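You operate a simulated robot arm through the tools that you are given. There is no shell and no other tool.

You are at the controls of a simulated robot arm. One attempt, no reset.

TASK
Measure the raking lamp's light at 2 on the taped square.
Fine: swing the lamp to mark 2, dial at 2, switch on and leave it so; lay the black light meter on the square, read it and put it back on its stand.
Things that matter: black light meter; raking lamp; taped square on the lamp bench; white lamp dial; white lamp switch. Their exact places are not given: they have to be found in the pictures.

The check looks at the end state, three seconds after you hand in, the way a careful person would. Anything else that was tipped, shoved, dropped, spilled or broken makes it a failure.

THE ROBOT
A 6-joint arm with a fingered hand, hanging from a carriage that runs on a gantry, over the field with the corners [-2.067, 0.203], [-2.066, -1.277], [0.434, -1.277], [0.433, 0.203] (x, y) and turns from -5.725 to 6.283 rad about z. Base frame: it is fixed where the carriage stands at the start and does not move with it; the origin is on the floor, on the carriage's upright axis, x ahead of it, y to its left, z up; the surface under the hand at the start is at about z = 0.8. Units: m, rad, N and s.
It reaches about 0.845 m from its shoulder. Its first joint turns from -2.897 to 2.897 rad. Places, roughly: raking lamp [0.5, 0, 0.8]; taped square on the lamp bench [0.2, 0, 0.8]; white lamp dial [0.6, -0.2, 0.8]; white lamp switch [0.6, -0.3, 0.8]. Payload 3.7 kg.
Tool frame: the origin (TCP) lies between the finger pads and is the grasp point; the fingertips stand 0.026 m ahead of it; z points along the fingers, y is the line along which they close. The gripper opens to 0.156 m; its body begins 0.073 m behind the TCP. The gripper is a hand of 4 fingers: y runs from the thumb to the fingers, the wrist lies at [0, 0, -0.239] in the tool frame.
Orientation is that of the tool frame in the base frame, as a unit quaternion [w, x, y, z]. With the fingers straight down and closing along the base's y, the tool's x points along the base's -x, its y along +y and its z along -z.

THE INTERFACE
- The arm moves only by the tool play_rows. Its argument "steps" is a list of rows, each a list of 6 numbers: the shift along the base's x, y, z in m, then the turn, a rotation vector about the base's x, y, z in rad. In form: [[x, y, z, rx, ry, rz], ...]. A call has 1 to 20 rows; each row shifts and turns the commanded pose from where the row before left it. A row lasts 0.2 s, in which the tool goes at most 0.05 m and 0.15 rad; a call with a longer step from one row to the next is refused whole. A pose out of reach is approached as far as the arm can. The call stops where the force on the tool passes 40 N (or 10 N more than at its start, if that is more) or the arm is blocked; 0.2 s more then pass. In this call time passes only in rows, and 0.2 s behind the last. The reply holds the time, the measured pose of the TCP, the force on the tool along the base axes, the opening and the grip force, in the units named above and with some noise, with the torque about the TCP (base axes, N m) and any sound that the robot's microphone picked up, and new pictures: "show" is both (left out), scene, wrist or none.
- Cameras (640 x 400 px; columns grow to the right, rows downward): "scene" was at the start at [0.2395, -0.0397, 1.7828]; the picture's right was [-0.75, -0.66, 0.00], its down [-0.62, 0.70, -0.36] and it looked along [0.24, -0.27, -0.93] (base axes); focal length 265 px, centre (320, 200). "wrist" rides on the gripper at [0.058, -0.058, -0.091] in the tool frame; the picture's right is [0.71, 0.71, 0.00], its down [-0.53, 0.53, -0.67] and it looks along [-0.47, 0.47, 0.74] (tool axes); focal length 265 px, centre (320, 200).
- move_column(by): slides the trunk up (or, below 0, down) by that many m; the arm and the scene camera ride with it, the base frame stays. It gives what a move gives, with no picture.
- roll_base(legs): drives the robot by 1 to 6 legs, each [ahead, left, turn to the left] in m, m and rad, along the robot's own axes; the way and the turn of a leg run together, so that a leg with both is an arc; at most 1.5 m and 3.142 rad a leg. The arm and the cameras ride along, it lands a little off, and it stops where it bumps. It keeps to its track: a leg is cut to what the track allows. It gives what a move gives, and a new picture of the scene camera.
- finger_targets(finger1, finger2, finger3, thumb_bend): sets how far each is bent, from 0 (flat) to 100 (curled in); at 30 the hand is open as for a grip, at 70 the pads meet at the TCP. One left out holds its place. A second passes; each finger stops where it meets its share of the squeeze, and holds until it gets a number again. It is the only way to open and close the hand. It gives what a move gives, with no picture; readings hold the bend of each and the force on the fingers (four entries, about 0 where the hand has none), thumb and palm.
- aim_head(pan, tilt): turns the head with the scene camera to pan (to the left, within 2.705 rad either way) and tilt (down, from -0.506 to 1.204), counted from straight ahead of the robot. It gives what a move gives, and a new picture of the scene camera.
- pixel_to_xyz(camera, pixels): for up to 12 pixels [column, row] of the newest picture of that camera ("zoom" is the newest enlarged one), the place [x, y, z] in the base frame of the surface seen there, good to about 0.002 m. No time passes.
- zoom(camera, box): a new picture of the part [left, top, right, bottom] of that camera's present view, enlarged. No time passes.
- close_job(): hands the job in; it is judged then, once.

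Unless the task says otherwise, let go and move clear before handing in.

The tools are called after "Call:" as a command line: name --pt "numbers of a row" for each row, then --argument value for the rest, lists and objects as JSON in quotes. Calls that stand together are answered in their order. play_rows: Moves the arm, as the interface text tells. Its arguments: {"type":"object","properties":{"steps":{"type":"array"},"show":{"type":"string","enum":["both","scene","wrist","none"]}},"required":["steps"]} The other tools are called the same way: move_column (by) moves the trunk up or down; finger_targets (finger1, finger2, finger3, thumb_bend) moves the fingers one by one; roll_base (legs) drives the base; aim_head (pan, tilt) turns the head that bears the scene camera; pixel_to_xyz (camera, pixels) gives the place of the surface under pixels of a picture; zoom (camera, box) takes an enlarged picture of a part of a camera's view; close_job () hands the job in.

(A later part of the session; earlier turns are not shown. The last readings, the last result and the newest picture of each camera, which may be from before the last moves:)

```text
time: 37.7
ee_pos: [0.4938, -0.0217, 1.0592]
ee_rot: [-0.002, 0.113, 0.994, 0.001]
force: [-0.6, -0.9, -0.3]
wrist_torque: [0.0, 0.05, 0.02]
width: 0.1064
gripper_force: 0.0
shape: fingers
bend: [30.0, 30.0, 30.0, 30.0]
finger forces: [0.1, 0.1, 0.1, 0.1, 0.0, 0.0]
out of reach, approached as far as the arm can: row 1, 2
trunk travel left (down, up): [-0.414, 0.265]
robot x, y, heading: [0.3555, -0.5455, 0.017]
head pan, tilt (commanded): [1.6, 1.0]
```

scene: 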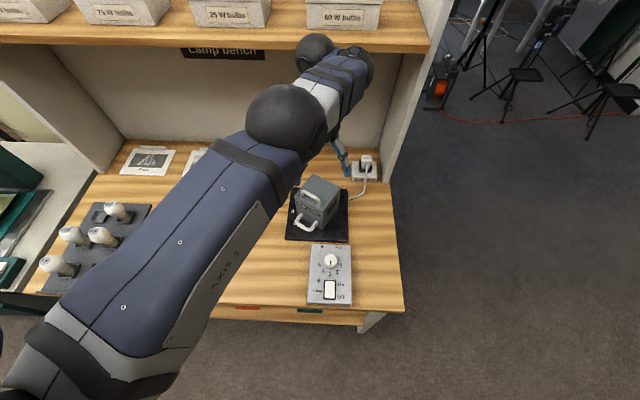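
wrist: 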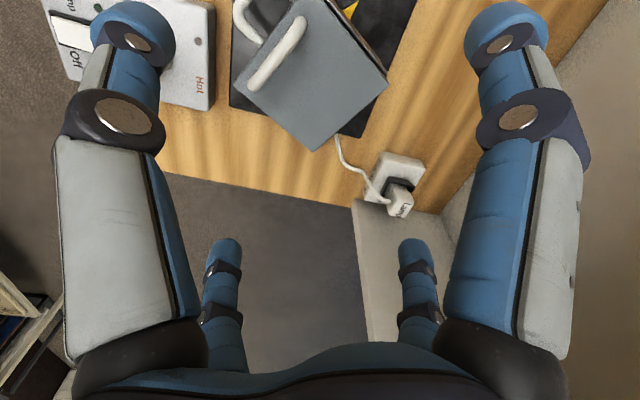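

The hand now only slides on a circle of about 0.55 m around the shoulder. I'll take a closer look at the arm's posture to see which joint is limiting it.

Call:
aim_head --pan 1.6 --tilt 0.8

Call:
zoom --camera "scene" --box '[200, 60, 440, 260]'

```text
time: 38.4
ee_pos: [0.4946, -0.0223, 1.0593]
ee_rot: [-0.001, 0.112, 0.994, 0.001]
force: [-0.4, 0.1, 0.3]
wrist_torque: [0.0, -0.01, -0.08]
width: 0.1064
gripper_force: 0.2
shape: fingers
bend: [30.0, 30.0, 30.0, 30.0]
finger forces: [0.1, 0.0, 0.1, 0.0, 0.0, 0.1]
trunk travel left (down, up): [-0.414, 0.265]
robot x, y, heading: [0.3559, -0.5466, 0.016]
head pan, tilt (commanded): [1.6, 0.799]
```

scene: 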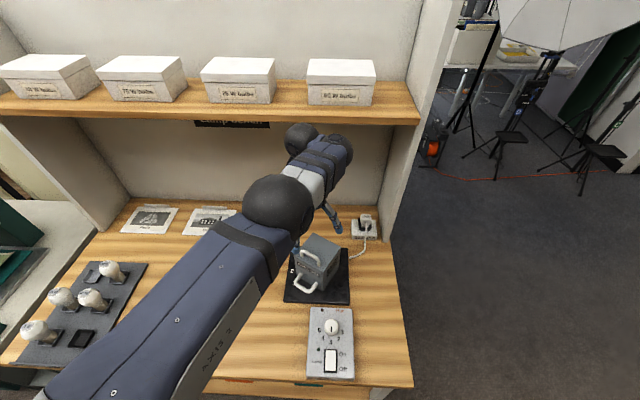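

```text
2.00 times, centred on (320, 160) of scene
```

zoom: 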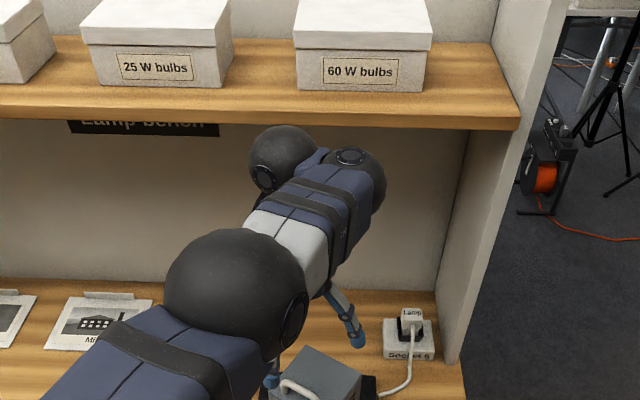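

The picture doesn't settle whether the elbow is straight or at a limit. I'll aim the head along the arm to see the shoulder and elbow.

Call:
aim_head --pan 2.5 --tilt 0.6

Call:
aim_head --pan 2.0 --tilt 0.5

```text
time: 39.6
ee_pos: [0.4941, -0.0217, 1.058]
ee_rot: [-0.002, 0.112, 0.994, 0.0]
force: [-0.5, 0.2, -0.2]
wrist_torque: [0.02, -0.04, -0.01]
width: 0.1062
gripper_force: 0.0
shape: fingers
bend: [30.0, 30.0, 30.0, 30.0]
finger forces: [0.0, 0.1, 0.0, 0.1, 0.0, 0.1]
trunk travel left (down, up): [-0.414, 0.265]
robot x, y, heading: [0.3582, -0.5482, 0.02]
head pan, tilt (commanded): [2.499, 0.6]
```

scene: 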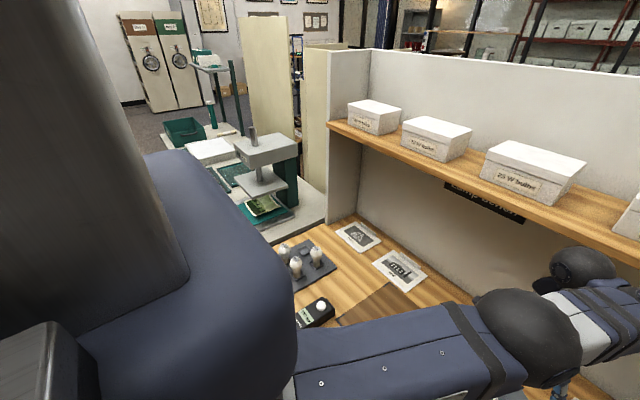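

```text
time: 40.5
ee_pos: [0.4937, -0.0207, 1.0589]
ee_rot: [-0.002, 0.112, 0.994, 0.0]
force: [-0.1, 0.3, 0.8]
wrist_torque: [0.0, 0.02, 0.0]
width: 0.1064
gripper_force: 0.0
shape: fingers
bend: [30.0, 30.0, 30.0, 30.0]
finger forces: [0.1, 0.0, 0.0, 0.1, 0.0, 0.0]
trunk travel left (down, up): [-0.414, 0.265]
robot x, y, heading: [0.3525, -0.5501, 0.018]
head pan, tilt (commanded): [2.0, 0.499]
```

scene: 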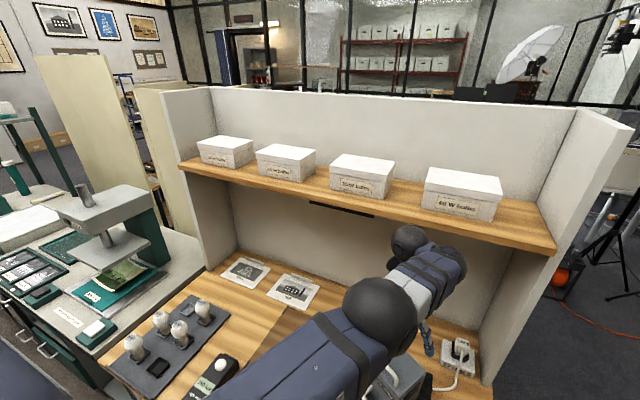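

I'll measure points along the upper arm, elbow and wrist in this view.

Call:
pixel_to_xyz --camera "scene" --pixels '[[380, 305], [345, 320], [415, 320], [375, 370], [410, 240], [450, 260], [430, 265], [300, 370], [240, 390], [330, 345]]'

```text
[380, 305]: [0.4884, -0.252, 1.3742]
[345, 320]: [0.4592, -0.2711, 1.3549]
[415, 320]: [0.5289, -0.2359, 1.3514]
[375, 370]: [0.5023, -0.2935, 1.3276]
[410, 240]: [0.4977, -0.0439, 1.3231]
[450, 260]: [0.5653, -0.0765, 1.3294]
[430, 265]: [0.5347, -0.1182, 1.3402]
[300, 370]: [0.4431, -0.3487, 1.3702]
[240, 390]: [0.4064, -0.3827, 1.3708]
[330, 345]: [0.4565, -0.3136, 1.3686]
```

The upper arm lies level at about z=1.33, so the shoulder-lift joint seems to be at its limit. The wrist has to work lower than the shoulder for the elbow to bend. I'll raise the trunk, then move the hand down and inward.

Call:
move_column --by 0.18

Call:
play_rows --pt "0 -0.02 -0.03 0 0 0" --pt "0 -0.02 -0.03 0 0 0" --pt "0 -0.02 -0.03 0 0 0" --pt "0 -0.02 -0.03 0 0 0" --show "none"

```text
time: 42.5
ee_pos: [0.4932, -0.0206, 1.2387]
ee_rot: [-0.001, 0.112, 0.994, 0.0]
force: [0.8, -0.2, -0.6]
wrist_torque: [-0.02, 0.01, 0.03]
width: 0.1064
gripper_force: 0.0
shape: fingers
bend: [30.0, 30.0, 30.0, 30.0]
finger forces: [0.0, 0.0, 0.0, 0.0, 0.0, 0.0]
trunk travel left (down, up): [-0.594, 0.085]
robot x, y, heading: [0.3563, -0.5469, 0.017]
head pan, tilt (commanded): [2.0, 0.499]
```

```text
time: 43.5
ee_pos: [0.5049, -0.0587, 1.1069]
ee_rot: [-0.003, 0.112, 0.994, -0.002]
force: [-0.2, -0.2, 0.4]
wrist_torque: [0.01, 0.01, 0.01]
width: 0.1062
gripper_force: 0.2
shape: fingers
bend: [30.0, 30.0, 30.0, 30.0]
finger forces: [0.0, 0.0, 0.0, 0.0, 0.0, 0.1]
out of reach, approached as far as the arm can: row 1, 2, 3, 4
trunk travel left (down, up): [-0.594, 0.085]
robot x, y, heading: [0.3526, -0.5491, 0.02]
head pan, tilt (commanded): [2.0, 0.499]
```

The hand still slides on a sphere of about 0.545 m, so the elbow isn't flexing in this swung-out posture. The starting posture (hand ahead, azimuth about -14°) worked well, so I'll arc back to it around the shoulder, staying above everything, and use the carriage to place the hand instead.

Call:
play_rows --pt "0.0372 -0.0131 0.001 0 0 0.0122" --pt "0.0352 -0.0155 0.001 0 0 0.0122" --pt "0.0347 -0.0186 0.001 0 0 0.0122" --pt "0.0325 -0.0206 0.001 0 0 0.0122" --pt "0.0315 -0.0236 0.001 0 0 0.0122" --pt "0.029 -0.0253 0.001 0 0 0.0122" --pt "0.0276 -0.0281 0.001 0 0 0.0122" --pt "0.0248 -0.0295 0.001 0 0 0.0122" --pt "0.0231 -0.0319 0.001 0 0 0.0122" --pt "0.0201 -0.0328 0.001 0 0 0.0122" --pt "0.0179 -0.0351 0.001 0 0 0.0122" --pt "0.0152 -0.0363 0.001 0 0 0.0122" --pt "0.0121 -0.0366 0.001 0 0 0.0122" --pt "0.0096 -0.0382 0.001 0 0 0.0122" --pt "0.0064 -0.0379 0.001 0 0 0.0122" --pt "0.0036 -0.0393 0.001 0 0 0.0122" --pt "0.0007 -0.0384 0.001 0 0 0.0122" --pt "-0.0024 -0.0394 0.001 0 0 0.0122" --pt "-0.0051 -0.0381 0.001 0 0 0.0122" --pt "-0.0083 -0.0385 0.001 0 0 0.0122" --show "none"

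Call:
aim_head --pan 0.0 --tilt 1.0

```text
time: 47.8
ee_pos: [0.8587, -0.6731, 1.1229]
ee_rot: [-0.003, -0.009, 1.0, 0.0]
force: [-0.9, 0.4, 0.3]
wrist_torque: [-0.05, 0.03, 0.0]
width: 0.1063
gripper_force: 0.1
shape: fingers
bend: [30.0, 30.0, 30.0, 30.0]
finger forces: [0.0, 0.0, 0.0, 0.0, 0.0, 0.0]
out of reach, approached as far as the arm can: row 8, 16
trunk travel left (down, up): [-0.594, 0.085]
robot x, y, heading: [0.3568, -0.5513, 0.017]
head pan, tilt (commanded): [2.0, 0.499]
```

```text
time: 49.7
ee_pos: [0.8589, -0.673, 1.1221]
ee_rot: [-0.003, -0.009, 1.0, 0.0]
force: [-0.6, 0.2, -0.1]
wrist_torque: [0.01, 0.03, 0.0]
width: 0.1065
gripper_force: 0.0
shape: fingers
bend: [30.0, 30.0, 30.0, 30.0]
finger forces: [0.0, 0.0, 0.0, 0.0, 0.0, 0.1]
trunk travel left (down, up): [-0.594, 0.085]
robot x, y, heading: [0.3555, -0.5534, 0.014]
head pan, tilt (commanded): [0.0, 1.0]
```

scene: 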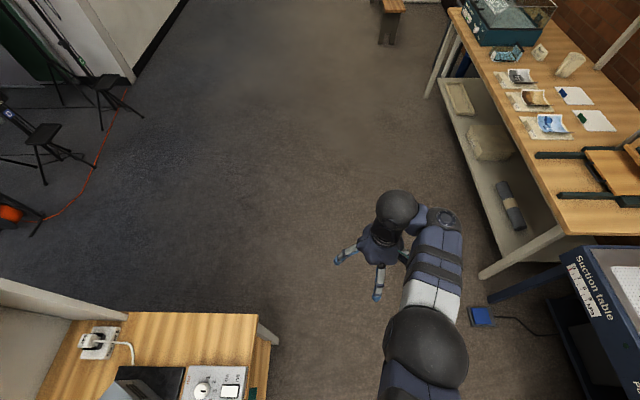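

The wrist link now sits differently from the start: disc at (440,215), ball at (395,210) to its left. I'll zoom in on the arm to understand the posture.

Call:
zoom --camera "scene" --box '[310, 160, 500, 400]'

Call:
pixel_to_xyz --camera "scene" --pixels '[[395, 205], [440, 215], [430, 245], [425, 330], [420, 385], [375, 245], [430, 290], [440, 275]]'

```text
1.67 times, centred on (405, 280) of scene
```

zoom: 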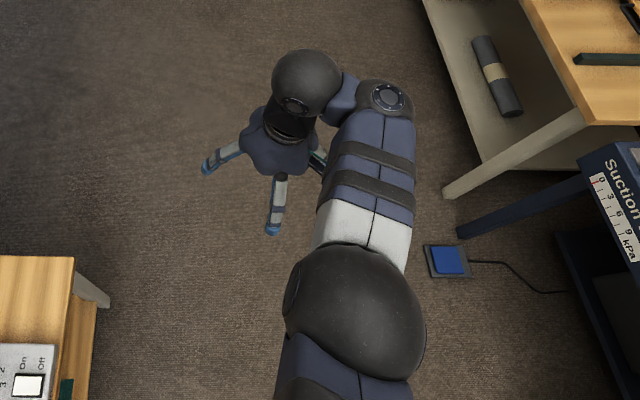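

```text
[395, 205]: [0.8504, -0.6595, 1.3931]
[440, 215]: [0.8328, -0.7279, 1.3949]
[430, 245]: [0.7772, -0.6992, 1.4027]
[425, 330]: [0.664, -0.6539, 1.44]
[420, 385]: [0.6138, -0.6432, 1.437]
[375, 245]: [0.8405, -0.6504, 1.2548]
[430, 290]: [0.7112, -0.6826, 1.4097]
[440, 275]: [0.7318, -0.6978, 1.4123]
```

The elbow is fully straight (shoulder to forearm end is about 0.53 m), which is why inward shifts do nothing: it is a singular posture. Pitching the hand so the fingers point back toward the robot should make the elbow flex. I'll try that here in the open aisle.

Call:
play_rows --pt "-0.031 0.0077 0.001 0.024 0.097 0" --pt "-0.0307 0.0076 0.0036 0.024 0.097 0" --pt "-0.0302 0.0075 0.0059 0.024 0.097 0" --pt "-0.0296 0.0073 0.0082 0.024 0.097 0" --pt "-0.0286 0.0071 0.0104 0.024 0.097 0" --pt "-0.0275 0.0068 0.0125 0.024 0.097 0" --show "scene"

```text
time: 51.1
ee_pos: [0.7404, -0.6626, 1.0575]
ee_rot: [-0.286, -0.01, 0.955, 0.071]
force: [-1.0, -0.2, -0.3]
wrist_torque: [0.01, -0.05, -0.03]
width: 0.1064
gripper_force: 0.1
shape: fingers
bend: [30.0, 30.0, 30.0, 30.0]
finger forces: [0.0, 0.0, 0.1, 0.0, 0.0, 0.1]
out of reach, approached as far as the arm can: row 1, 2, 3, 4, 5, 6
trunk travel left (down, up): [-0.594, 0.085]
robot x, y, heading: [0.3573, -0.5528, 0.022]
head pan, tilt (commanded): [0.0, 1.0]
```

scene: 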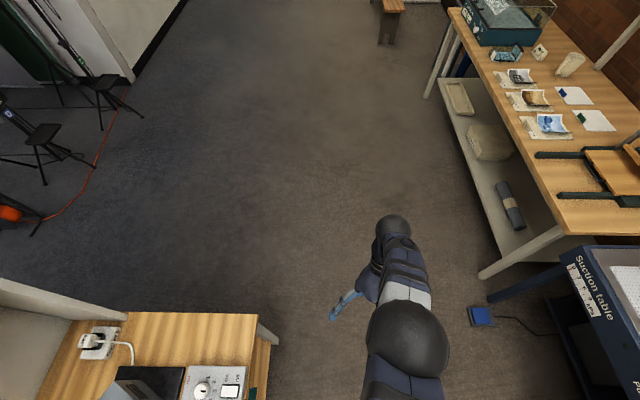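

The wrist link has swung back in line with the forearm. I'll test whether an inward shift works from this posture.

Call:
play_rows --pt "-0.02 0.005 0.0 0 0 0" --pt "-0.02 0.005 0.0 0 0 0" --show "none"

Call:
play_rows --pt "0 0 0.02 0 0 0" --pt "0 0 0.02 0 0 0" --show "none"

```text
time: 51.7
ee_pos: [0.7108, -0.664, 1.0361]
ee_rot: [-0.287, -0.009, 0.955, 0.072]
force: [-0.3, 0.2, 0.0]
wrist_torque: [-0.01, 0.01, -0.03]
width: 0.1062
gripper_force: 0.0
shape: fingers
bend: [30.0, 30.0, 30.0, 30.0]
finger forces: [0.0, 0.1, 0.0, 0.0, 0.1, 0.1]
out of reach, approached as far as the arm can: row 1, 2
trunk travel left (down, up): [-0.594, 0.085]
robot x, y, heading: [0.3527, -0.5495, 0.019]
head pan, tilt (commanded): [0.0, 1.0]
```

```text
time: 52.3
ee_pos: [0.7247, -0.6809, 1.0547]
ee_rot: [-0.288, -0.011, 0.955, 0.072]
force: [0.1, -0.1, 1.1]
wrist_torque: [0.01, -0.01, 0.0]
width: 0.1063
gripper_force: 0.0
shape: fingers
bend: [30.0, 30.0, 30.0, 30.0]
finger forces: [0.0, 0.1, 0.1, 0.0, 0.1, 0.0]
out of reach, approached as far as the arm can: row 1, 2
trunk travel left (down, up): [-0.594, 0.085]
robot x, y, heading: [0.3546, -0.5522, 0.015]
head pan, tilt (commanded): [0.0, 1.0]
```

From the start picture, the elbow was below the shoulder and wrist (an elbow-down posture). So it flexes when the hand goes up and the fingers tip outward, the opposite of what I tried. I'll pitch the hand the other way while rising and moving inward.

Call:
play_rows --pt "0.0102 -0.0028 -0.0021 -0.0265 -0.0965 0" --pt "0.0113 -0.0031 0.0 -0.0265 -0.0965 0" --pt "0.0122 -0.0033 0.0023 -0.0265 -0.0965 0" --pt "0.0128 -0.0035 0.0046 -0.0265 -0.0965 0" --pt "0.0132 -0.0036 0.0069 -0.0265 -0.0965 0" --pt "0.0134 -0.0037 0.0093 -0.0265 -0.0965 0" --pt "0.0133 -0.0037 0.0117 -0.0265 -0.0965 0" --pt "0.0131 -0.0036 0.014 -0.0265 -0.0965 0" --pt "0.0125 -0.0034 0.0164 -0.0265 -0.0965 0" --pt "0.0119 -0.0033 0.0186 -0.0265 -0.0965 0" --pt "0.0109 -0.003 0.0208 -0.0265 -0.0965 0" --pt "0.0097 -0.0027 0.0229 -0.0265 -0.0965 0" --show "scene"

```text
time: 54.9
ee_pos: [0.8956, -0.7293, 1.1628]
ee_rot: [0.282, -0.005, 0.955, -0.087]
force: [-1.1, -0.4, 0.9]
wrist_torque: [-0.01, 0.03, 0.0]
width: 0.1068
gripper_force: 0.0
shape: fingers
bend: [30.0, 30.0, 30.0, 30.0]
finger forces: [0.0, 0.1, 0.0, 0.0, 0.1, 0.0]
out of reach, approached as far as the arm can: row 4, 5, 6, 7, 9
trunk travel left (down, up): [-0.594, 0.085]
robot x, y, heading: [0.3568, -0.5509, 0.02]
head pan, tilt (commanded): [0.0, 1.0]
```

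scene: 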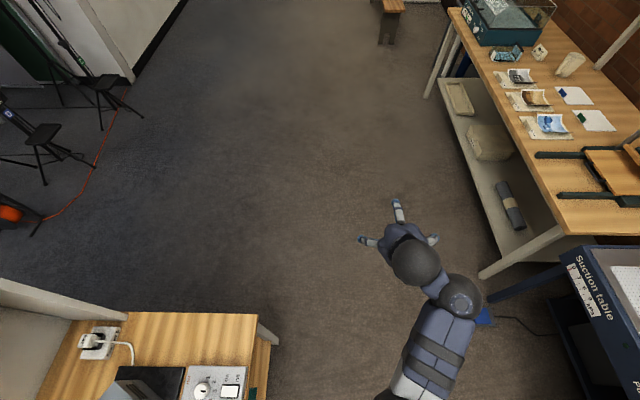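

The elbow has flexed: the wrist ball is now about 0.46 m from the shoulder and the last rows were in reach. I'll tip the hand back to vertical with the wrist held in place.

Call:
play_rows --pt "-0.0195 0.0059 -0.0125 0.0289 0.0957 0" --pt "-0.0206 0.0062 -0.0104 0.0289 0.0957 0" --pt "-0.0215 0.0065 -0.0082 0.0289 0.0957 0" --pt "-0.0222 0.0067 -0.0059 0.0289 0.0957 0" --pt "-0.0226 0.0068 -0.0036 0.0289 0.0957 0" --pt "-0.0229 0.0069 -0.0012 0.0289 0.0957 0" --show "scene"

```text
time: 56.3
ee_pos: [0.8244, -0.7044, 1.0734]
ee_rot: [-0.002, -0.004, 1.0, 0.0]
force: [0.5, 0.7, 0.2]
wrist_torque: [0.0, -0.01, 0.0]
width: 0.1064
gripper_force: 0.0
shape: fingers
bend: [30.0, 30.0, 30.0, 30.0]
finger forces: [0.1, 0.0, 0.0, 0.0, 0.0, 0.1]
out of reach, approached as far as the arm can: row 1, 2, 3, 4, 5, 6
trunk travel left (down, up): [-0.594, 0.085]
robot x, y, heading: [0.3521, -0.5512, 0.019]
head pan, tilt (commanded): [0.0, 1.0]
```

scene: 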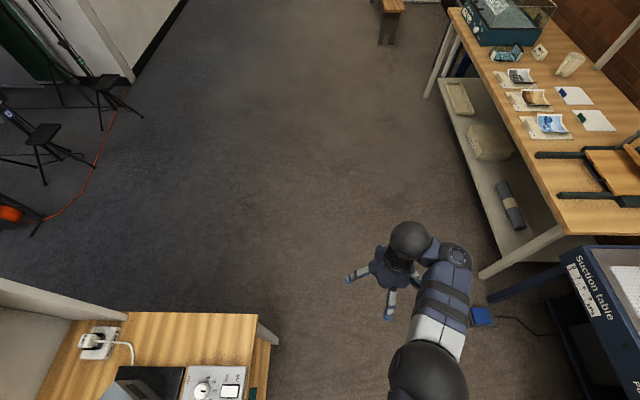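

The hand is vertical again but the elbow seems to have straightened back out. I'll measure the elbow, forearm end (disc) and ball to see the present geometry.

Call:
pixel_to_xyz --camera "scene" --pixels '[[408, 238], [455, 255], [447, 280], [437, 310], [428, 340], [430, 370], [425, 390], [390, 265]]'

Call:
zoom --camera "scene" --box '[330, 200, 510, 400]'

```text
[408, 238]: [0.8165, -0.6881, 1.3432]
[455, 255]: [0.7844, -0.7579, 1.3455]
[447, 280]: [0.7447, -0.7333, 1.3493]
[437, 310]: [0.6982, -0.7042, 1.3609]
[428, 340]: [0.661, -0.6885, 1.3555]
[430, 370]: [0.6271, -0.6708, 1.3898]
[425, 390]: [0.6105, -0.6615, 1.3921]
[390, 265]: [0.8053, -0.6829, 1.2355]
```

```text
2.00 times, centred on (420, 300) of scene
```

zoom: 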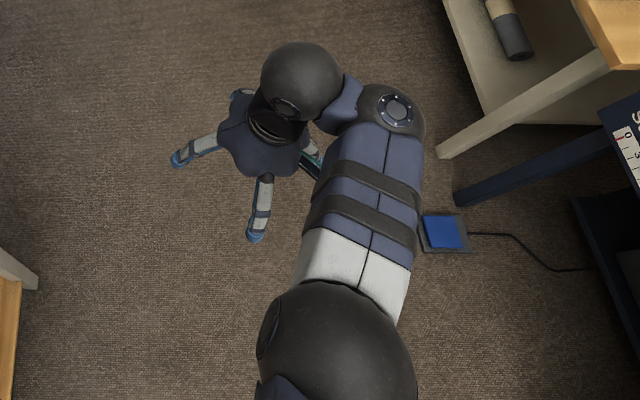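

The forearm is level and the wrist link is turned sideways. With the tool vertical there are two solution families, and the arm has fallen into the wrong one. I'll tip the hand outward so the forearm pitches up, push outward until the link lines up with the forearm, then tip back.

Call:
play_rows --pt "0.018 -0.0058 0.0112 -0.0309 -0.0951 0" --pt "0.0177 -0.0057 0.0136 -0.0309 -0.0951 0" --pt "0.0173 -0.0056 0.0159 -0.0309 -0.0951 0" --pt "0.0166 -0.0054 0.0182 -0.0309 -0.0951 0" --pt "0.0157 -0.0051 0.0204 -0.0309 -0.0951 0" --pt "0.0146 -0.0048 0.0225 -0.0309 -0.0951 0" --pt "0 0 0 0 0 0" --show "scene"

```text
time: 57.9
ee_pos: [0.9212, -0.7387, 1.1734]
ee_rot: [0.281, -0.005, 0.955, -0.092]
force: [0.4, 0.6, -0.5]
wrist_torque: [-0.01, 0.02, -0.01]
width: 0.1064
gripper_force: 0.2
shape: fingers
bend: [30.0, 30.0, 30.0, 30.0]
finger forces: [0.0, 0.0, 0.0, 0.0, 0.1, 0.1]
trunk travel left (down, up): [-0.594, 0.085]
robot x, y, heading: [0.3569, -0.5455, 0.02]
head pan, tilt (commanded): [0.0, 1.0]
```

scene: 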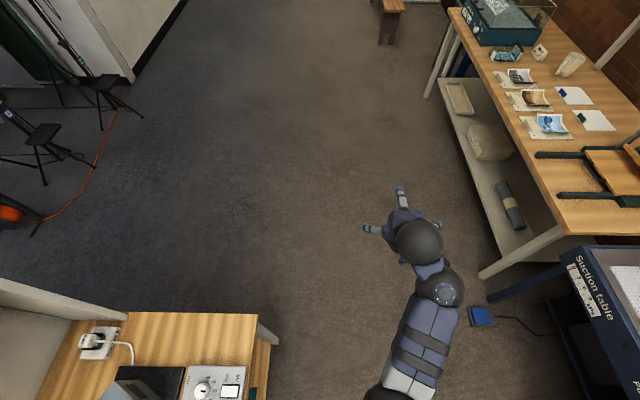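

All rows were in reach, and the link (disc (440,290) to ball (418,240)) is nearly aligned. I'll push outward a little to align it fully.

Call:
play_rows --pt "0.0142 -0.0049 0 0 0 0" --pt "0.0142 -0.0049 0 0 0 0" --pt "0.0142 -0.0049 0 0 0 0" --pt "0 0 0 0 0 0" --show "scene"

```text
time: 58.9
ee_pos: [0.9645, -0.7521, 1.1755]
ee_rot: [0.28, -0.004, 0.956, -0.093]
force: [-0.7, 0.2, 0.1]
wrist_torque: [0.0, -0.03, 0.01]
width: 0.1064
gripper_force: 0.1
shape: fingers
bend: [30.0, 30.0, 30.0, 30.0]
finger forces: [0.0, 0.1, 0.1, 0.1, 0.1, 0.0]
trunk travel left (down, up): [-0.594, 0.085]
robot x, y, heading: [0.3536, -0.5486, 0.017]
head pan, tilt (commanded): [0.0, 1.0]
```

scene: 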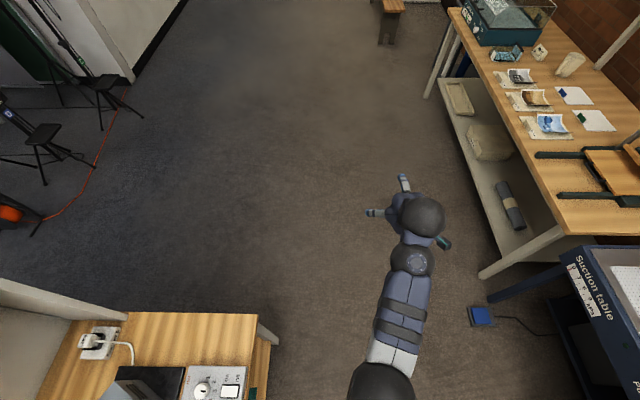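

The link is aligned now: disc (412,260), ball (420,215), forearm in line. I'll tip the hand back to vertical with the wrist ball held in place.

Call:
play_rows --pt "-0.0194 0.0064 -0.0125 0.0312 0.095 0" --pt "-0.0204 0.0067 -0.0104 0.0312 0.095 0" --pt "-0.0214 0.007 -0.0082 0.0312 0.095 0" --pt "-0.022 0.0072 -0.0059 0.0312 0.095 0" --pt "-0.0224 0.0074 -0.0036 0.0312 0.095 0" --pt "-0.0227 0.0075 -0.0012 0.0312 0.095 0" --pt "0 0 0 0 0 0" --show "scene"

```text
time: 60.5
ee_pos: [0.8366, -0.7105, 1.1336]
ee_rot: [-0.001, -0.004, 1.0, 0.0]
force: [0.4, -0.8, -0.3]
wrist_torque: [0.0, -0.03, 0.01]
width: 0.1063
gripper_force: 0.1
shape: fingers
bend: [30.0, 30.0, 30.0, 30.0]
finger forces: [0.1, 0.0, 0.0, 0.0, 0.0, 0.1]
trunk travel left (down, up): [-0.594, 0.085]
robot x, y, heading: [0.3552, -0.5554, 0.017]
head pan, tilt (commanded): [0.0, 1.0]
```

scene: 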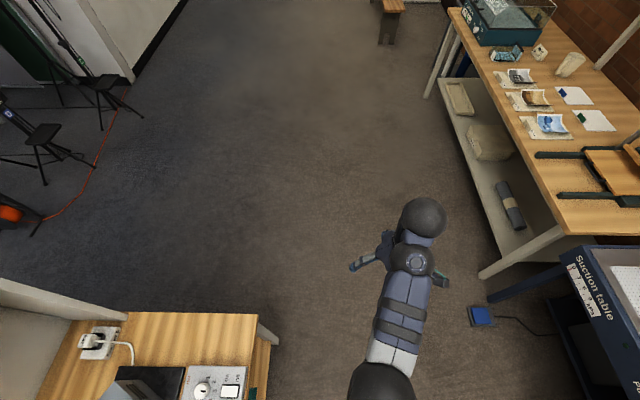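

The hand is vertical, the link is aligned like at the start, and no row was out of reach. Now I'll swing it in a gentle arc (r≈0.5→0.477 about the shoulder) toward the lamp at the present safe height, turning it to -30°.

Call:
play_rows --pt "0.0094 0.0387 0 0 0 -0.0266" --pt "0.0062 0.0392 0 0 0 -0.0266" --pt "0.0033 0.0395 0 0 0 -0.0266" --pt "0.0 0.0395 0 0 0 -0.0266" --pt "-0.003 0.0393 0 0 0 -0.0266" --pt "-0.0061 0.0388 0 0 0 -0.0266" --pt "-0.009 0.038 0 0 0 -0.0266" --pt "-0.0121 0.0371 0 0 0 -0.0266" --pt "-0.0148 0.036 0 0 0 -0.0266" --pt "-0.0176 0.0345 0 0 0 -0.0266" --pt "-0.0201 0.033 0 0 0 -0.0266" --pt "-0.0227 0.0312 0 0 0 -0.0266" --pt "-0.0248 0.0292 0 0 0 -0.0266" --pt "-0.0271 0.0271 0 0 0 -0.0266" --pt "-0.029 0.0248 0 0 0 -0.0266" --pt "-0.0308 0.0223 0 0 0 -0.0266" --pt "-0.0323 0.0199 0 0 0 -0.0266" --pt "-0.0337 0.0171 0 0 0 -0.0266" --pt "-0.0348 0.0144 0 0 0 -0.0266" --pt "-0.0349 0.0113 0 0 0 -0.0266" --show "none"

Call:
aim_head --pan 1.6 --tilt 1.0

```text
time: 64.7
ee_pos: [0.5142, -0.0919, 1.1187]
ee_rot: [-0.001, 0.26, 0.966, 0.001]
force: [0.1, 0.3, -1.1]
wrist_torque: [0.03, 0.04, 0.02]
width: 0.1065
gripper_force: 0.1
shape: fingers
bend: [30.0, 30.0, 30.0, 30.0]
finger forces: [0.0, 0.0, 0.0, 0.0, 0.1, 0.0]
out of reach, approached as far as the arm can: row 6, 9, 15, 17, 19
trunk travel left (down, up): [-0.594, 0.085]
robot x, y, heading: [0.3533, -0.5526, 0.017]
head pan, tilt (commanded): [0.0, 1.0]
```

```text
time: 66.3
ee_pos: [0.5149, -0.091, 1.1179]
ee_rot: [0.0, 0.258, 0.966, 0.0]
force: [-0.6, -0.4, 0.2]
wrist_torque: [-0.01, 0.0, 0.02]
width: 0.1064
gripper_force: 0.1
shape: fingers
bend: [30.0, 30.0, 30.0, 30.0]
finger forces: [0.1, 0.0, 0.1, 0.1, 0.0, 0.0]
trunk travel left (down, up): [-0.594, 0.085]
robot x, y, heading: [0.3539, -0.5497, 0.013]
head pan, tilt (commanded): [1.6, 1.0]
```

scene: 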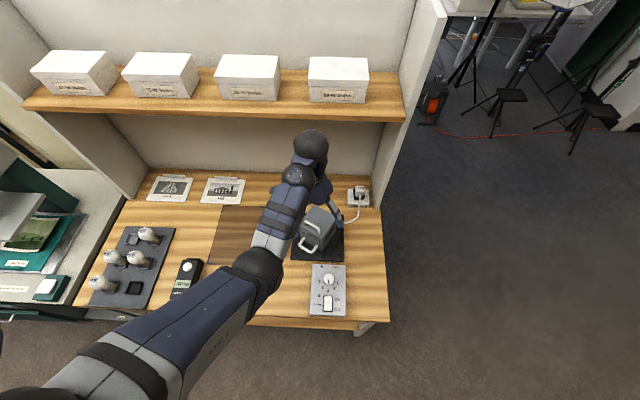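

The hand is above the lamp and the wrist link looks aligned: disc (300,175), ball (312,145). A few rows were flagged, so I'll measure elbow, disc and ball to confirm the posture.

Call:
pixel_to_xyz --camera "scene" --pixels '[[312, 140], [300, 175], [285, 210], [270, 240], [258, 265], [240, 290], [200, 325], [160, 355]]'

Call:
play_rows --pt "-0.004 -0.012 0 0 0 0" --pt "-0.004 -0.012 0 0 0 0" --show "none"

```text
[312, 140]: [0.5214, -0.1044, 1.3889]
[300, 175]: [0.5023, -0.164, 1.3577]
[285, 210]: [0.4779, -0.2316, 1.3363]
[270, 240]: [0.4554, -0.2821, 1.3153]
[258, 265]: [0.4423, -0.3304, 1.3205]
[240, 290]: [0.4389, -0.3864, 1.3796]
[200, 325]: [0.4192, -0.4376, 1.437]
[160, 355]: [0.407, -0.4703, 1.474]
```

```text
time: 67.0
ee_pos: [0.5091, -0.105, 1.1065]
ee_rot: [0.0, 0.258, 0.966, 0.002]
force: [0.0, 0.1, 0.9]
wrist_torque: [-0.02, -0.01, -0.01]
width: 0.1065
gripper_force: 0.0
shape: fingers
bend: [30.0, 30.0, 30.0, 30.0]
finger forces: [0.0, 0.1, 0.1, 0.0, 0.0, 0.1]
out of reach, approached as far as the arm can: row 1, 2
trunk travel left (down, up): [-0.594, 0.085]
robot x, y, heading: [0.353, -0.5494, 0.021]
head pan, tilt (commanded): [1.6, 1.0]
```

The forearm pitches up about 18° and the link is aligned, so the posture is good. It just has a wrist-bend limit that ties radius to height, so I'll use the column for vertical moves. Next I'll centre over the top handle (0.503,-0.068) and open fingers 1 and 3 wide.

Call:
play_rows --pt "-0.003 0.0185 0 0 0 0" --pt "-0.003 0.0185 0 0 0 0" --pt "0 0 0 0 0 0" --show "none"

Call:
finger_targets --finger1 0 --finger2 30 --finger3 0 --thumb_bend 30

Call:
play_rows --pt "0 0 0 0 0 0" --show "both"

```text
time: 67.8
ee_pos: [0.5017, -0.067, 1.1072]
ee_rot: [0.001, 0.258, 0.966, 0.001]
force: [-0.4, 0.5, -0.6]
wrist_torque: [0.01, 0.0, -0.01]
width: 0.1066
gripper_force: 0.1
shape: fingers
bend: [30.0, 30.0, 30.0, 30.0]
finger forces: [0.1, 0.0, 0.0, 0.0, 0.1, 0.0]
trunk travel left (down, up): [-0.594, 0.085]
robot x, y, heading: [0.3523, -0.5511, 0.018]
head pan, tilt (commanded): [1.6, 1.0]
```

```text
time: 68.8
ee_pos: [0.5009, -0.0675, 1.1069]
ee_rot: [-0.001, 0.257, 0.966, 0.0]
force: [-0.8, 0.0, -0.2]
wrist_torque: [0.03, -0.02, 0.0]
width: 0.1297
gripper_force: 0.0
shape: fingers
bend: [1.0, 30.0, 1.0, 30.0]
finger forces: [0.1, 0.1, 0.1, 0.0, 0.1, 0.0]
trunk travel left (down, up): [-0.594, 0.085]
robot x, y, heading: [0.3531, -0.5497, 0.015]
head pan, tilt (commanded): [1.6, 1.0]
```

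```text
time: 69.2
ee_pos: [0.5014, -0.0684, 1.1071]
ee_rot: [0.001, 0.258, 0.966, 0.001]
force: [0.1, -0.2, -0.3]
wrist_torque: [-0.03, -0.02, 0.0]
width: 0.1297
gripper_force: 0.0
shape: fingers
bend: [1.0, 30.0, 1.0, 30.0]
finger forces: [0.0, 0.1, 0.1, 0.1, 0.0, 0.0]
trunk travel left (down, up): [-0.594, 0.085]
robot x, y, heading: [0.3502, -0.5517, 0.021]
head pan, tilt (commanded): [1.6, 1.0]
```

scene: 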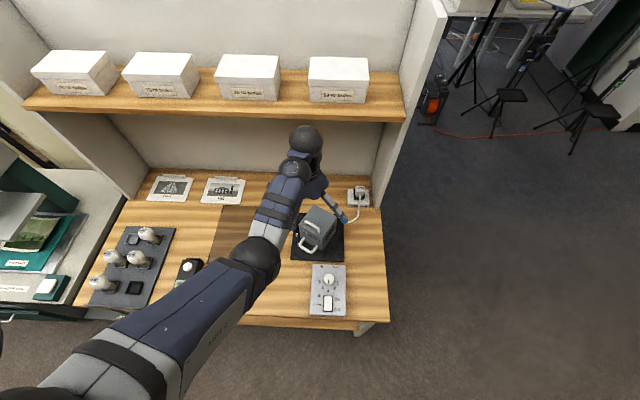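
wrist: 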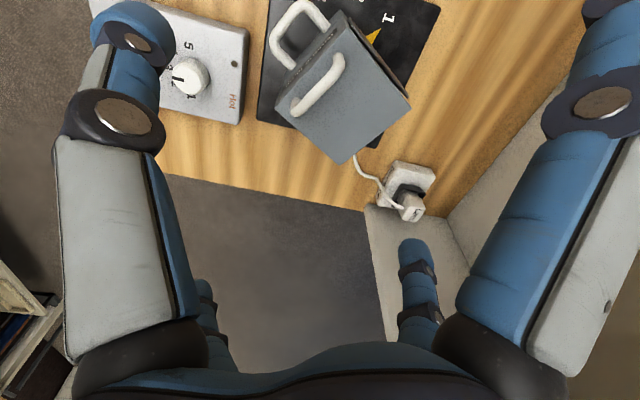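

The hand is centred over the handle at (0.501,-0.068). I'll lower it by the column in two stages, checking in between.

Call:
move_column --by -0.085

Call:
play_rows --pt "0 0 0 0 0 0" --show "both"

Call:
zoom --camera "scene" --box '[240, 160, 400, 320]'

Call:
zoom --camera "wrist" --box '[160, 0, 480, 200]'

```text
time: 70.4
ee_pos: [0.5021, -0.0665, 1.0209]
ee_rot: [0.0, 0.257, 0.966, 0.001]
force: [0.6, 0.0, 0.3]
wrist_torque: [0.0, 0.04, -0.01]
width: 0.1297
gripper_force: 0.0
shape: fingers
bend: [1.0, 30.0, 1.0, 30.0]
finger forces: [0.0, 0.1, 0.1, 0.0, 0.0, 0.1]
trunk travel left (down, up): [-0.509, 0.17]
robot x, y, heading: [0.3537, -0.5489, 0.017]
head pan, tilt (commanded): [1.6, 1.0]
```

```text
time: 70.8
ee_pos: [0.5028, -0.0672, 1.0202]
ee_rot: [0.0, 0.258, 0.966, 0.001]
force: [0.8, -0.9, 0.9]
wrist_torque: [0.0, 0.0, -0.03]
width: 0.1295
gripper_force: 0.1
shape: fingers
bend: [1.0, 30.0, 1.0, 30.0]
finger forces: [0.0, 0.0, 0.0, 0.0, 0.1, 0.1]
trunk travel left (down, up): [-0.509, 0.17]
robot x, y, heading: [0.3521, -0.5481, 0.015]
head pan, tilt (commanded): [1.6, 1.0]
```

scene: 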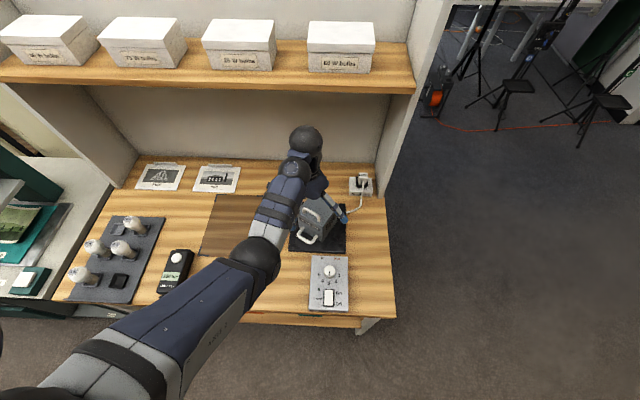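
wrist: 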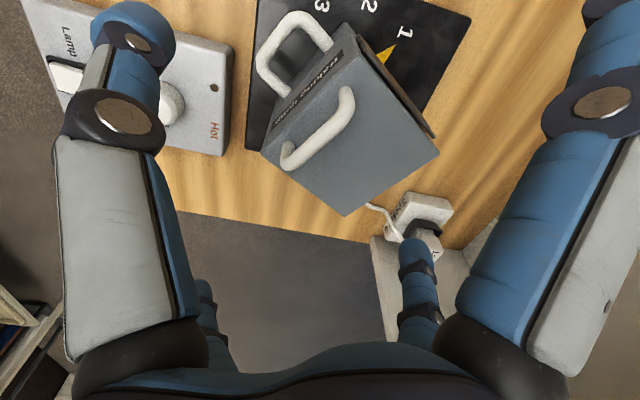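

```text
2.50 times, centred on (320, 240) of scene
```

zoom: 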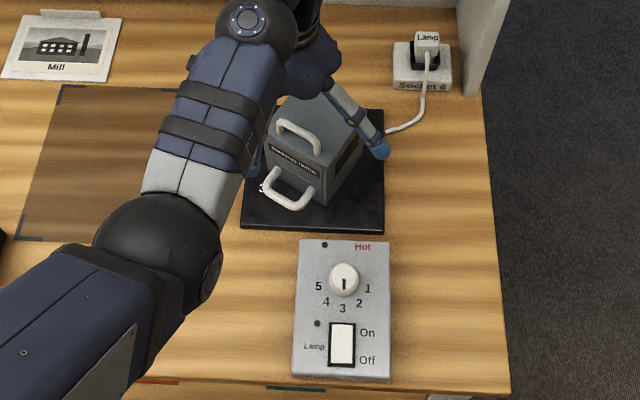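

```text
2.00 times, centred on (320, 100) of wrist
```

zoom: 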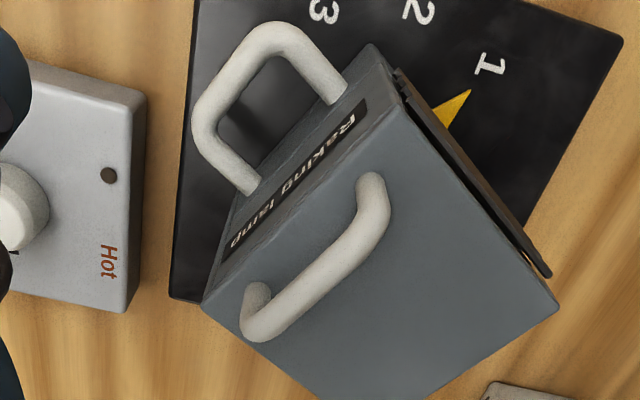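

The top handle is clear in the wrist view, a bar from (290,152) to (346,97). I'll measure it afresh.

Call:
pixel_to_xyz --camera "wrist" --pixels '[[346, 95], [335, 115], [320, 128], [305, 142], [291, 155], [350, 150], [330, 170], [310, 30], [270, 60], [360, 60], [433, 135], [435, 152]]'

```text
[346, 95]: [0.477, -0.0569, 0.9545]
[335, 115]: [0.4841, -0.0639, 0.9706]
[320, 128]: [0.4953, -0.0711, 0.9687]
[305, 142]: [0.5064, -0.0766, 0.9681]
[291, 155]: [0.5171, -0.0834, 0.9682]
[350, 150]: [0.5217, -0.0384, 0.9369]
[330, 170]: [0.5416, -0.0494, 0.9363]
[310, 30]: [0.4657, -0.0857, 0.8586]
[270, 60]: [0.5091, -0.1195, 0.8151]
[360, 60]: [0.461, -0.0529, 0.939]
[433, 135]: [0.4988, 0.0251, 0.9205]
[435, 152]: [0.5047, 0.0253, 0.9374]
```

The handle's centre is about (0.5035,-0.072), top at 0.970. I'll shift 5 mm and lower so that the fingertips straddle the bar, just above the lamp's top (0.937).

Call:
play_rows --pt "0.0005 -0.005 0 0 0 0" --pt "0 0 0 0 0 0" --show "none"

Call:
move_column --by -0.045

Call:
play_rows --pt "0 0 0 0 0 0" --show "both"

```text
time: 71.4
ee_pos: [0.5017, -0.0722, 1.0205]
ee_rot: [0.0, 0.258, 0.966, 0.0]
force: [0.0, 1.0, 0.0]
wrist_torque: [0.0, 0.0, -0.02]
width: 0.1295
gripper_force: 0.1
shape: fingers
bend: [1.0, 30.0, 1.0, 30.0]
finger forces: [0.0, 0.0, 0.0, 0.0, 0.1, 0.0]
trunk travel left (down, up): [-0.509, 0.17]
robot x, y, heading: [0.3561, -0.5516, 0.014]
head pan, tilt (commanded): [1.6, 1.0]
```

```text
time: 72.2
ee_pos: [0.5014, -0.0725, 0.9768]
ee_rot: [0.0, 0.259, 0.966, 0.001]
force: [-0.5, 0.0, 0.4]
wrist_torque: [-0.02, 0.0, 0.01]
width: 0.1297
gripper_force: 0.0
shape: fingers
bend: [1.0, 30.0, 1.0, 30.0]
finger forces: [0.0, 0.0, 0.0, 0.0, 0.0, 0.0]
trunk travel left (down, up): [-0.464, 0.215]
robot x, y, heading: [0.3545, -0.5493, 0.014]
head pan, tilt (commanded): [1.6, 1.0]
```

```text
time: 72.6
ee_pos: [0.5027, -0.0722, 0.9767]
ee_rot: [-0.001, 0.258, 0.966, 0.001]
force: [-0.4, 0.6, 0.0]
wrist_torque: [0.02, 0.02, 0.02]
width: 0.1297
gripper_force: 0.1
shape: fingers
bend: [1.0, 30.0, 1.0, 30.0]
finger forces: [0.0, 0.0, 0.0, 0.1, 0.0, 0.1]
trunk travel left (down, up): [-0.464, 0.215]
robot x, y, heading: [0.3542, -0.5479, 0.021]
head pan, tilt (commanded): [1.6, 1.0]
```

scene: 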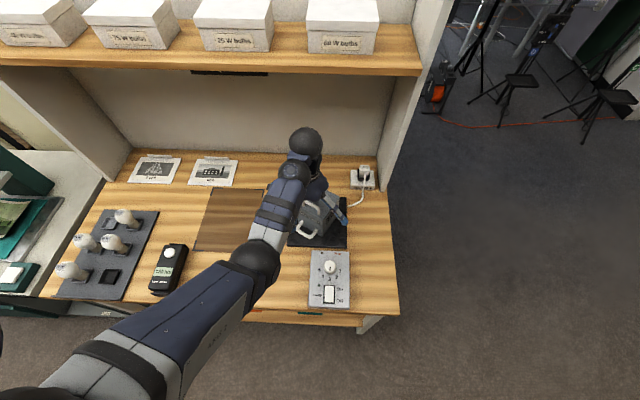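
wrist: 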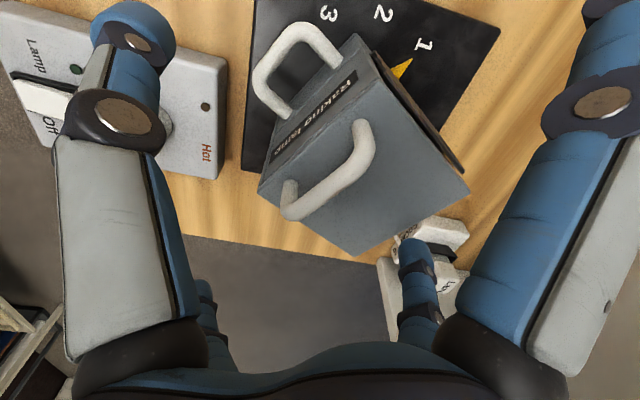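

The bar is within 3 mm of the closing centre (TCP projects to (320,200), bar at about (328,172)). I'll close the thumb and finger 2 in stages.

Call:
finger_targets --finger2 52 --thumb_bend 52

Call:
play_rows --pt "0 0 0 0 0 0" --show "wrist"

```text
time: 73.6
ee_pos: [0.5018, -0.0729, 0.9753]
ee_rot: [0.001, 0.258, 0.966, 0.001]
force: [-0.4, 0.1, 0.4]
wrist_torque: [0.0, 0.02, 0.03]
width: 0.1105
gripper_force: 0.1
shape: fingers
bend: [1.0, 52.0, 1.0, 52.0]
finger forces: [0.0, 0.1, 0.1, 0.0, 0.0, 0.0]
trunk travel left (down, up): [-0.464, 0.215]
robot x, y, heading: [0.3524, -0.5481, 0.018]
head pan, tilt (commanded): [1.6, 1.0]
```

```text
time: 74.0
ee_pos: [0.5025, -0.0731, 0.976]
ee_rot: [0.0, 0.258, 0.966, 0.0]
force: [-0.4, 0.6, -0.3]
wrist_torque: [0.0, -0.01, 0.01]
width: 0.1106
gripper_force: 0.2
shape: fingers
bend: [1.0, 52.0, 1.0, 52.0]
finger forces: [0.0, 0.0, 0.0, 0.1, 0.0, 0.0]
trunk travel left (down, up): [-0.464, 0.215]
robot x, y, heading: [0.3562, -0.5487, 0.017]
head pan, tilt (commanded): [1.6, 1.0]
```

wrist: 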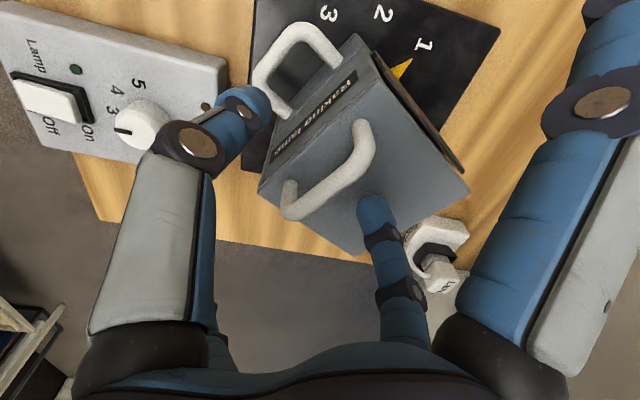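

Both fingertips are closing around the bar without contact yet. I'll continue to a grip.

Call:
finger_targets --finger2 62 --thumb_bend 62

Call:
finger_targets --finger2 70 --thumb_bend 70

Call:
play_rows --pt "0 0 0 0 0 0" --show "wrist"

```text
time: 75.0
ee_pos: [0.5027, -0.0724, 0.9763]
ee_rot: [0.001, 0.257, 0.966, 0.001]
force: [-0.6, -0.4, 0.2]
wrist_torque: [-0.02, 0.01, 0.01]
width: 0.1048
gripper_force: 0.0
shape: fingers
bend: [1.0, 62.0, 1.0, 62.0]
finger forces: [0.1, 0.1, 0.1, 0.1, 0.0, 0.0]
trunk travel left (down, up): [-0.464, 0.215]
robot x, y, heading: [0.3515, -0.5479, 0.014]
head pan, tilt (commanded): [1.6, 1.0]
```

```text
time: 76.0
ee_pos: [0.5023, -0.0727, 0.9769]
ee_rot: [0.0, 0.258, 0.966, 0.001]
force: [0.7, 0.5, -0.6]
wrist_torque: [0.02, 0.03, -0.01]
width: 0.1017
gripper_force: 0.3
shape: fingers
bend: [1.0, 69.0, 1.0, 70.0]
finger forces: [0.0, 1.1, 0.1, 0.1, 0.0, 0.0]
trunk travel left (down, up): [-0.464, 0.215]
robot x, y, heading: [0.3539, -0.5489, 0.013]
head pan, tilt (commanded): [1.6, 1.0]
```

```text
time: 76.4
ee_pos: [0.5012, -0.0729, 0.9766]
ee_rot: [0.0, 0.258, 0.966, 0.001]
force: [0.6, 0.7, -0.6]
wrist_torque: [0.01, -0.01, 0.0]
width: 0.1019
gripper_force: 0.6
shape: fingers
bend: [1.0, 69.0, 1.0, 70.0]
finger forces: [0.0, 1.1, 0.1, 0.1, 0.0, 0.1]
trunk travel left (down, up): [-0.464, 0.215]
robot x, y, heading: [0.3529, -0.547, 0.024]
head pan, tilt (commanded): [1.6, 1.0]
```

wrist: 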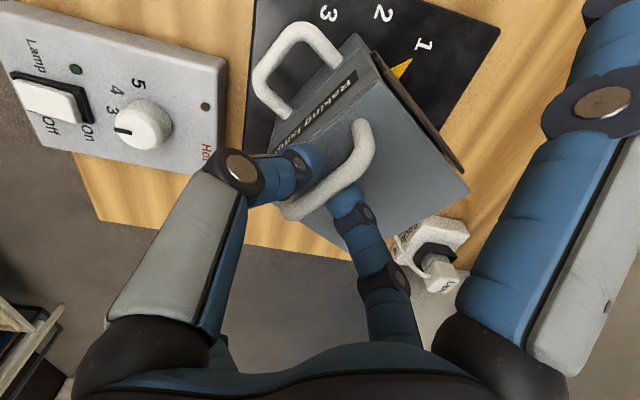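

Finger 2 is touching (1.1 N) and the thumb is almost there. I'll close a bit more for a firm grip.

Call:
finger_targets --finger2 80 --thumb_bend 80

Call:
play_rows --pt "0 0 0 0 0 0" --show "wrist"

```text
time: 77.4
ee_pos: [0.5031, -0.0716, 0.9752]
ee_rot: [0.0, 0.258, 0.966, 0.001]
force: [1.9, 3.6, -6.8]
wrist_torque: [-0.03, 0.0, 0.01]
width: 0.1007
gripper_force: 8.2
shape: fingers
bend: [1.0, 73.0, 1.0, 76.0]
finger forces: [0.1, 9.4, 0.0, 0.0, 7.0, 0.1]
trunk travel left (down, up): [-0.464, 0.215]
robot x, y, heading: [0.356, -0.5488, 0.018]
head pan, tilt (commanded): [1.6, 1.0]
```

```text
time: 77.8
ee_pos: [0.5023, -0.0716, 0.9756]
ee_rot: [0.001, 0.258, 0.966, 0.0]
force: [1.9, 3.6, -7.2]
wrist_torque: [0.01, 0.04, 0.0]
width: 0.1008
gripper_force: 7.9
shape: fingers
bend: [1.0, 73.0, 1.0, 76.0]
finger forces: [0.0, 9.3, 0.0, 0.0, 7.1, 0.1]
trunk travel left (down, up): [-0.464, 0.215]
robot x, y, heading: [0.3539, -0.5461, 0.014]
head pan, tilt (commanded): [1.6, 1.0]
```

wrist: 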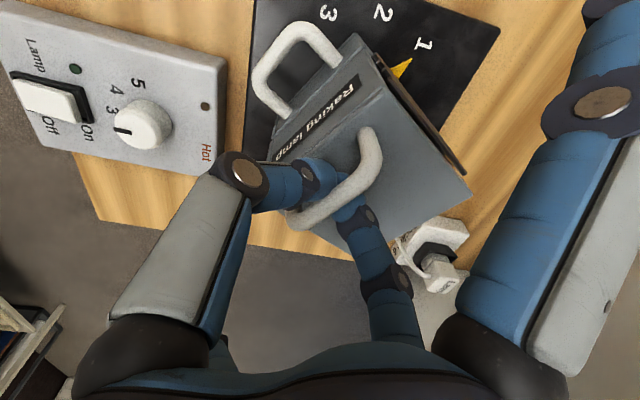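

The bar is gripped firmly (9 N and 7 N), and the hook of the fingers is pulling up on it a little (-7 N). I'll lower 3 mm to relieve that, then rotate half-way (+15°) about the pivot.

Call:
play_rows --pt "0 0 -0.003 0 0 0" --pt "0.0025 -0.0014 0 0 0 0.0655" --pt "0.0025 -0.0012 0 0 0 0.0655" --pt "0.0027 -0.0011 0 0 0 0.0655" --pt "0.00265 -0.00086 0 0 0 0.0655" --show "both"

```text
time: 79.0
ee_pos: [0.5115, -0.0775, 0.9726]
ee_rot: [0.0, 0.129, 0.992, 0.0]
force: [-0.8, 0.2, 0.2]
wrist_torque: [-0.02, -0.03, -0.01]
width: 0.1007
gripper_force: 0.1
shape: fingers
bend: [1.0, 74.0, 1.0, 77.0]
finger forces: [0.0, 0.0, 0.1, 0.1, 0.0, 0.0]
trunk travel left (down, up): [-0.464, 0.215]
robot x, y, heading: [0.3516, -0.5505, 0.016]
head pan, tilt (commanded): [1.6, 1.0]
```

scene: 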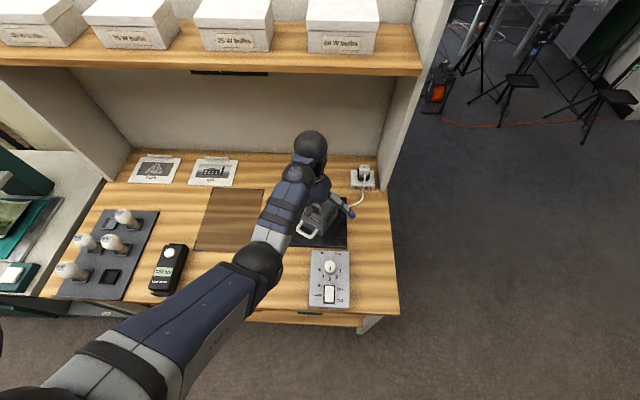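
wrist: 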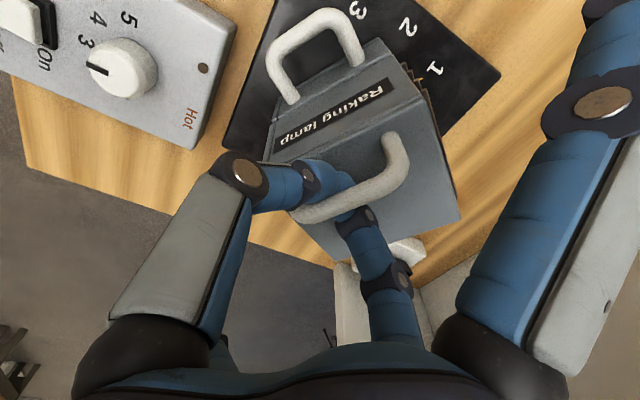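

The hand has turned 15°, but the squeeze has gone to zero and the lamp lags behind it. I'll check the lamp's angle and tighten the grip.

Call:
finger_targets --finger2 84 --thumb_bend 84

Call:
zoom --camera "wrist" --box '[220, 0, 520, 190]'

Call:
pixel_to_xyz --camera "wrist" --pixels '[[383, 45], [458, 215], [442, 160], [418, 77], [434, 70], [408, 27], [395, 145], [350, 195], [300, 215], [410, 170]]'

```text
time: 80.0
ee_pos: [0.5121, -0.077, 0.9732]
ee_rot: [0.0, 0.129, 0.992, 0.001]
force: [0.4, -0.9, -1.7]
wrist_torque: [-0.02, 0.01, -0.02]
width: 0.1005
gripper_force: 0.0
shape: fingers
bend: [1.0, 75.0, 1.0, 78.0]
finger forces: [0.0, 0.0, 0.0, 0.0, 0.1, 0.0]
trunk travel left (down, up): [-0.464, 0.215]
robot x, y, heading: [0.3533, -0.5466, 0.024]
head pan, tilt (commanded): [1.6, 1.0]
```

```text
2.11 times, centred on (370, 95) of wrist
```

zoom: 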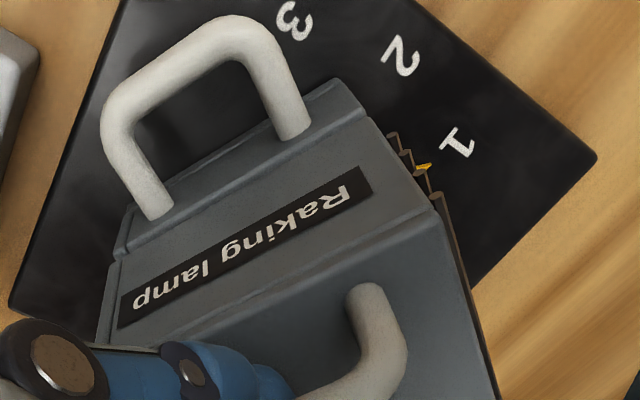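

```text
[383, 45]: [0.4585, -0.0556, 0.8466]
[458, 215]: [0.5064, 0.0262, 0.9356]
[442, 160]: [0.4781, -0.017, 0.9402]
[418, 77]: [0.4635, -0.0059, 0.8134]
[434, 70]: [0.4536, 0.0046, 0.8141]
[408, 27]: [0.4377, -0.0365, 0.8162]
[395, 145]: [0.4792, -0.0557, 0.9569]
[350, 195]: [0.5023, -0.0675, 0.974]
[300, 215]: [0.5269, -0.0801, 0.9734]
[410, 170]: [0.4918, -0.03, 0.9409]
```

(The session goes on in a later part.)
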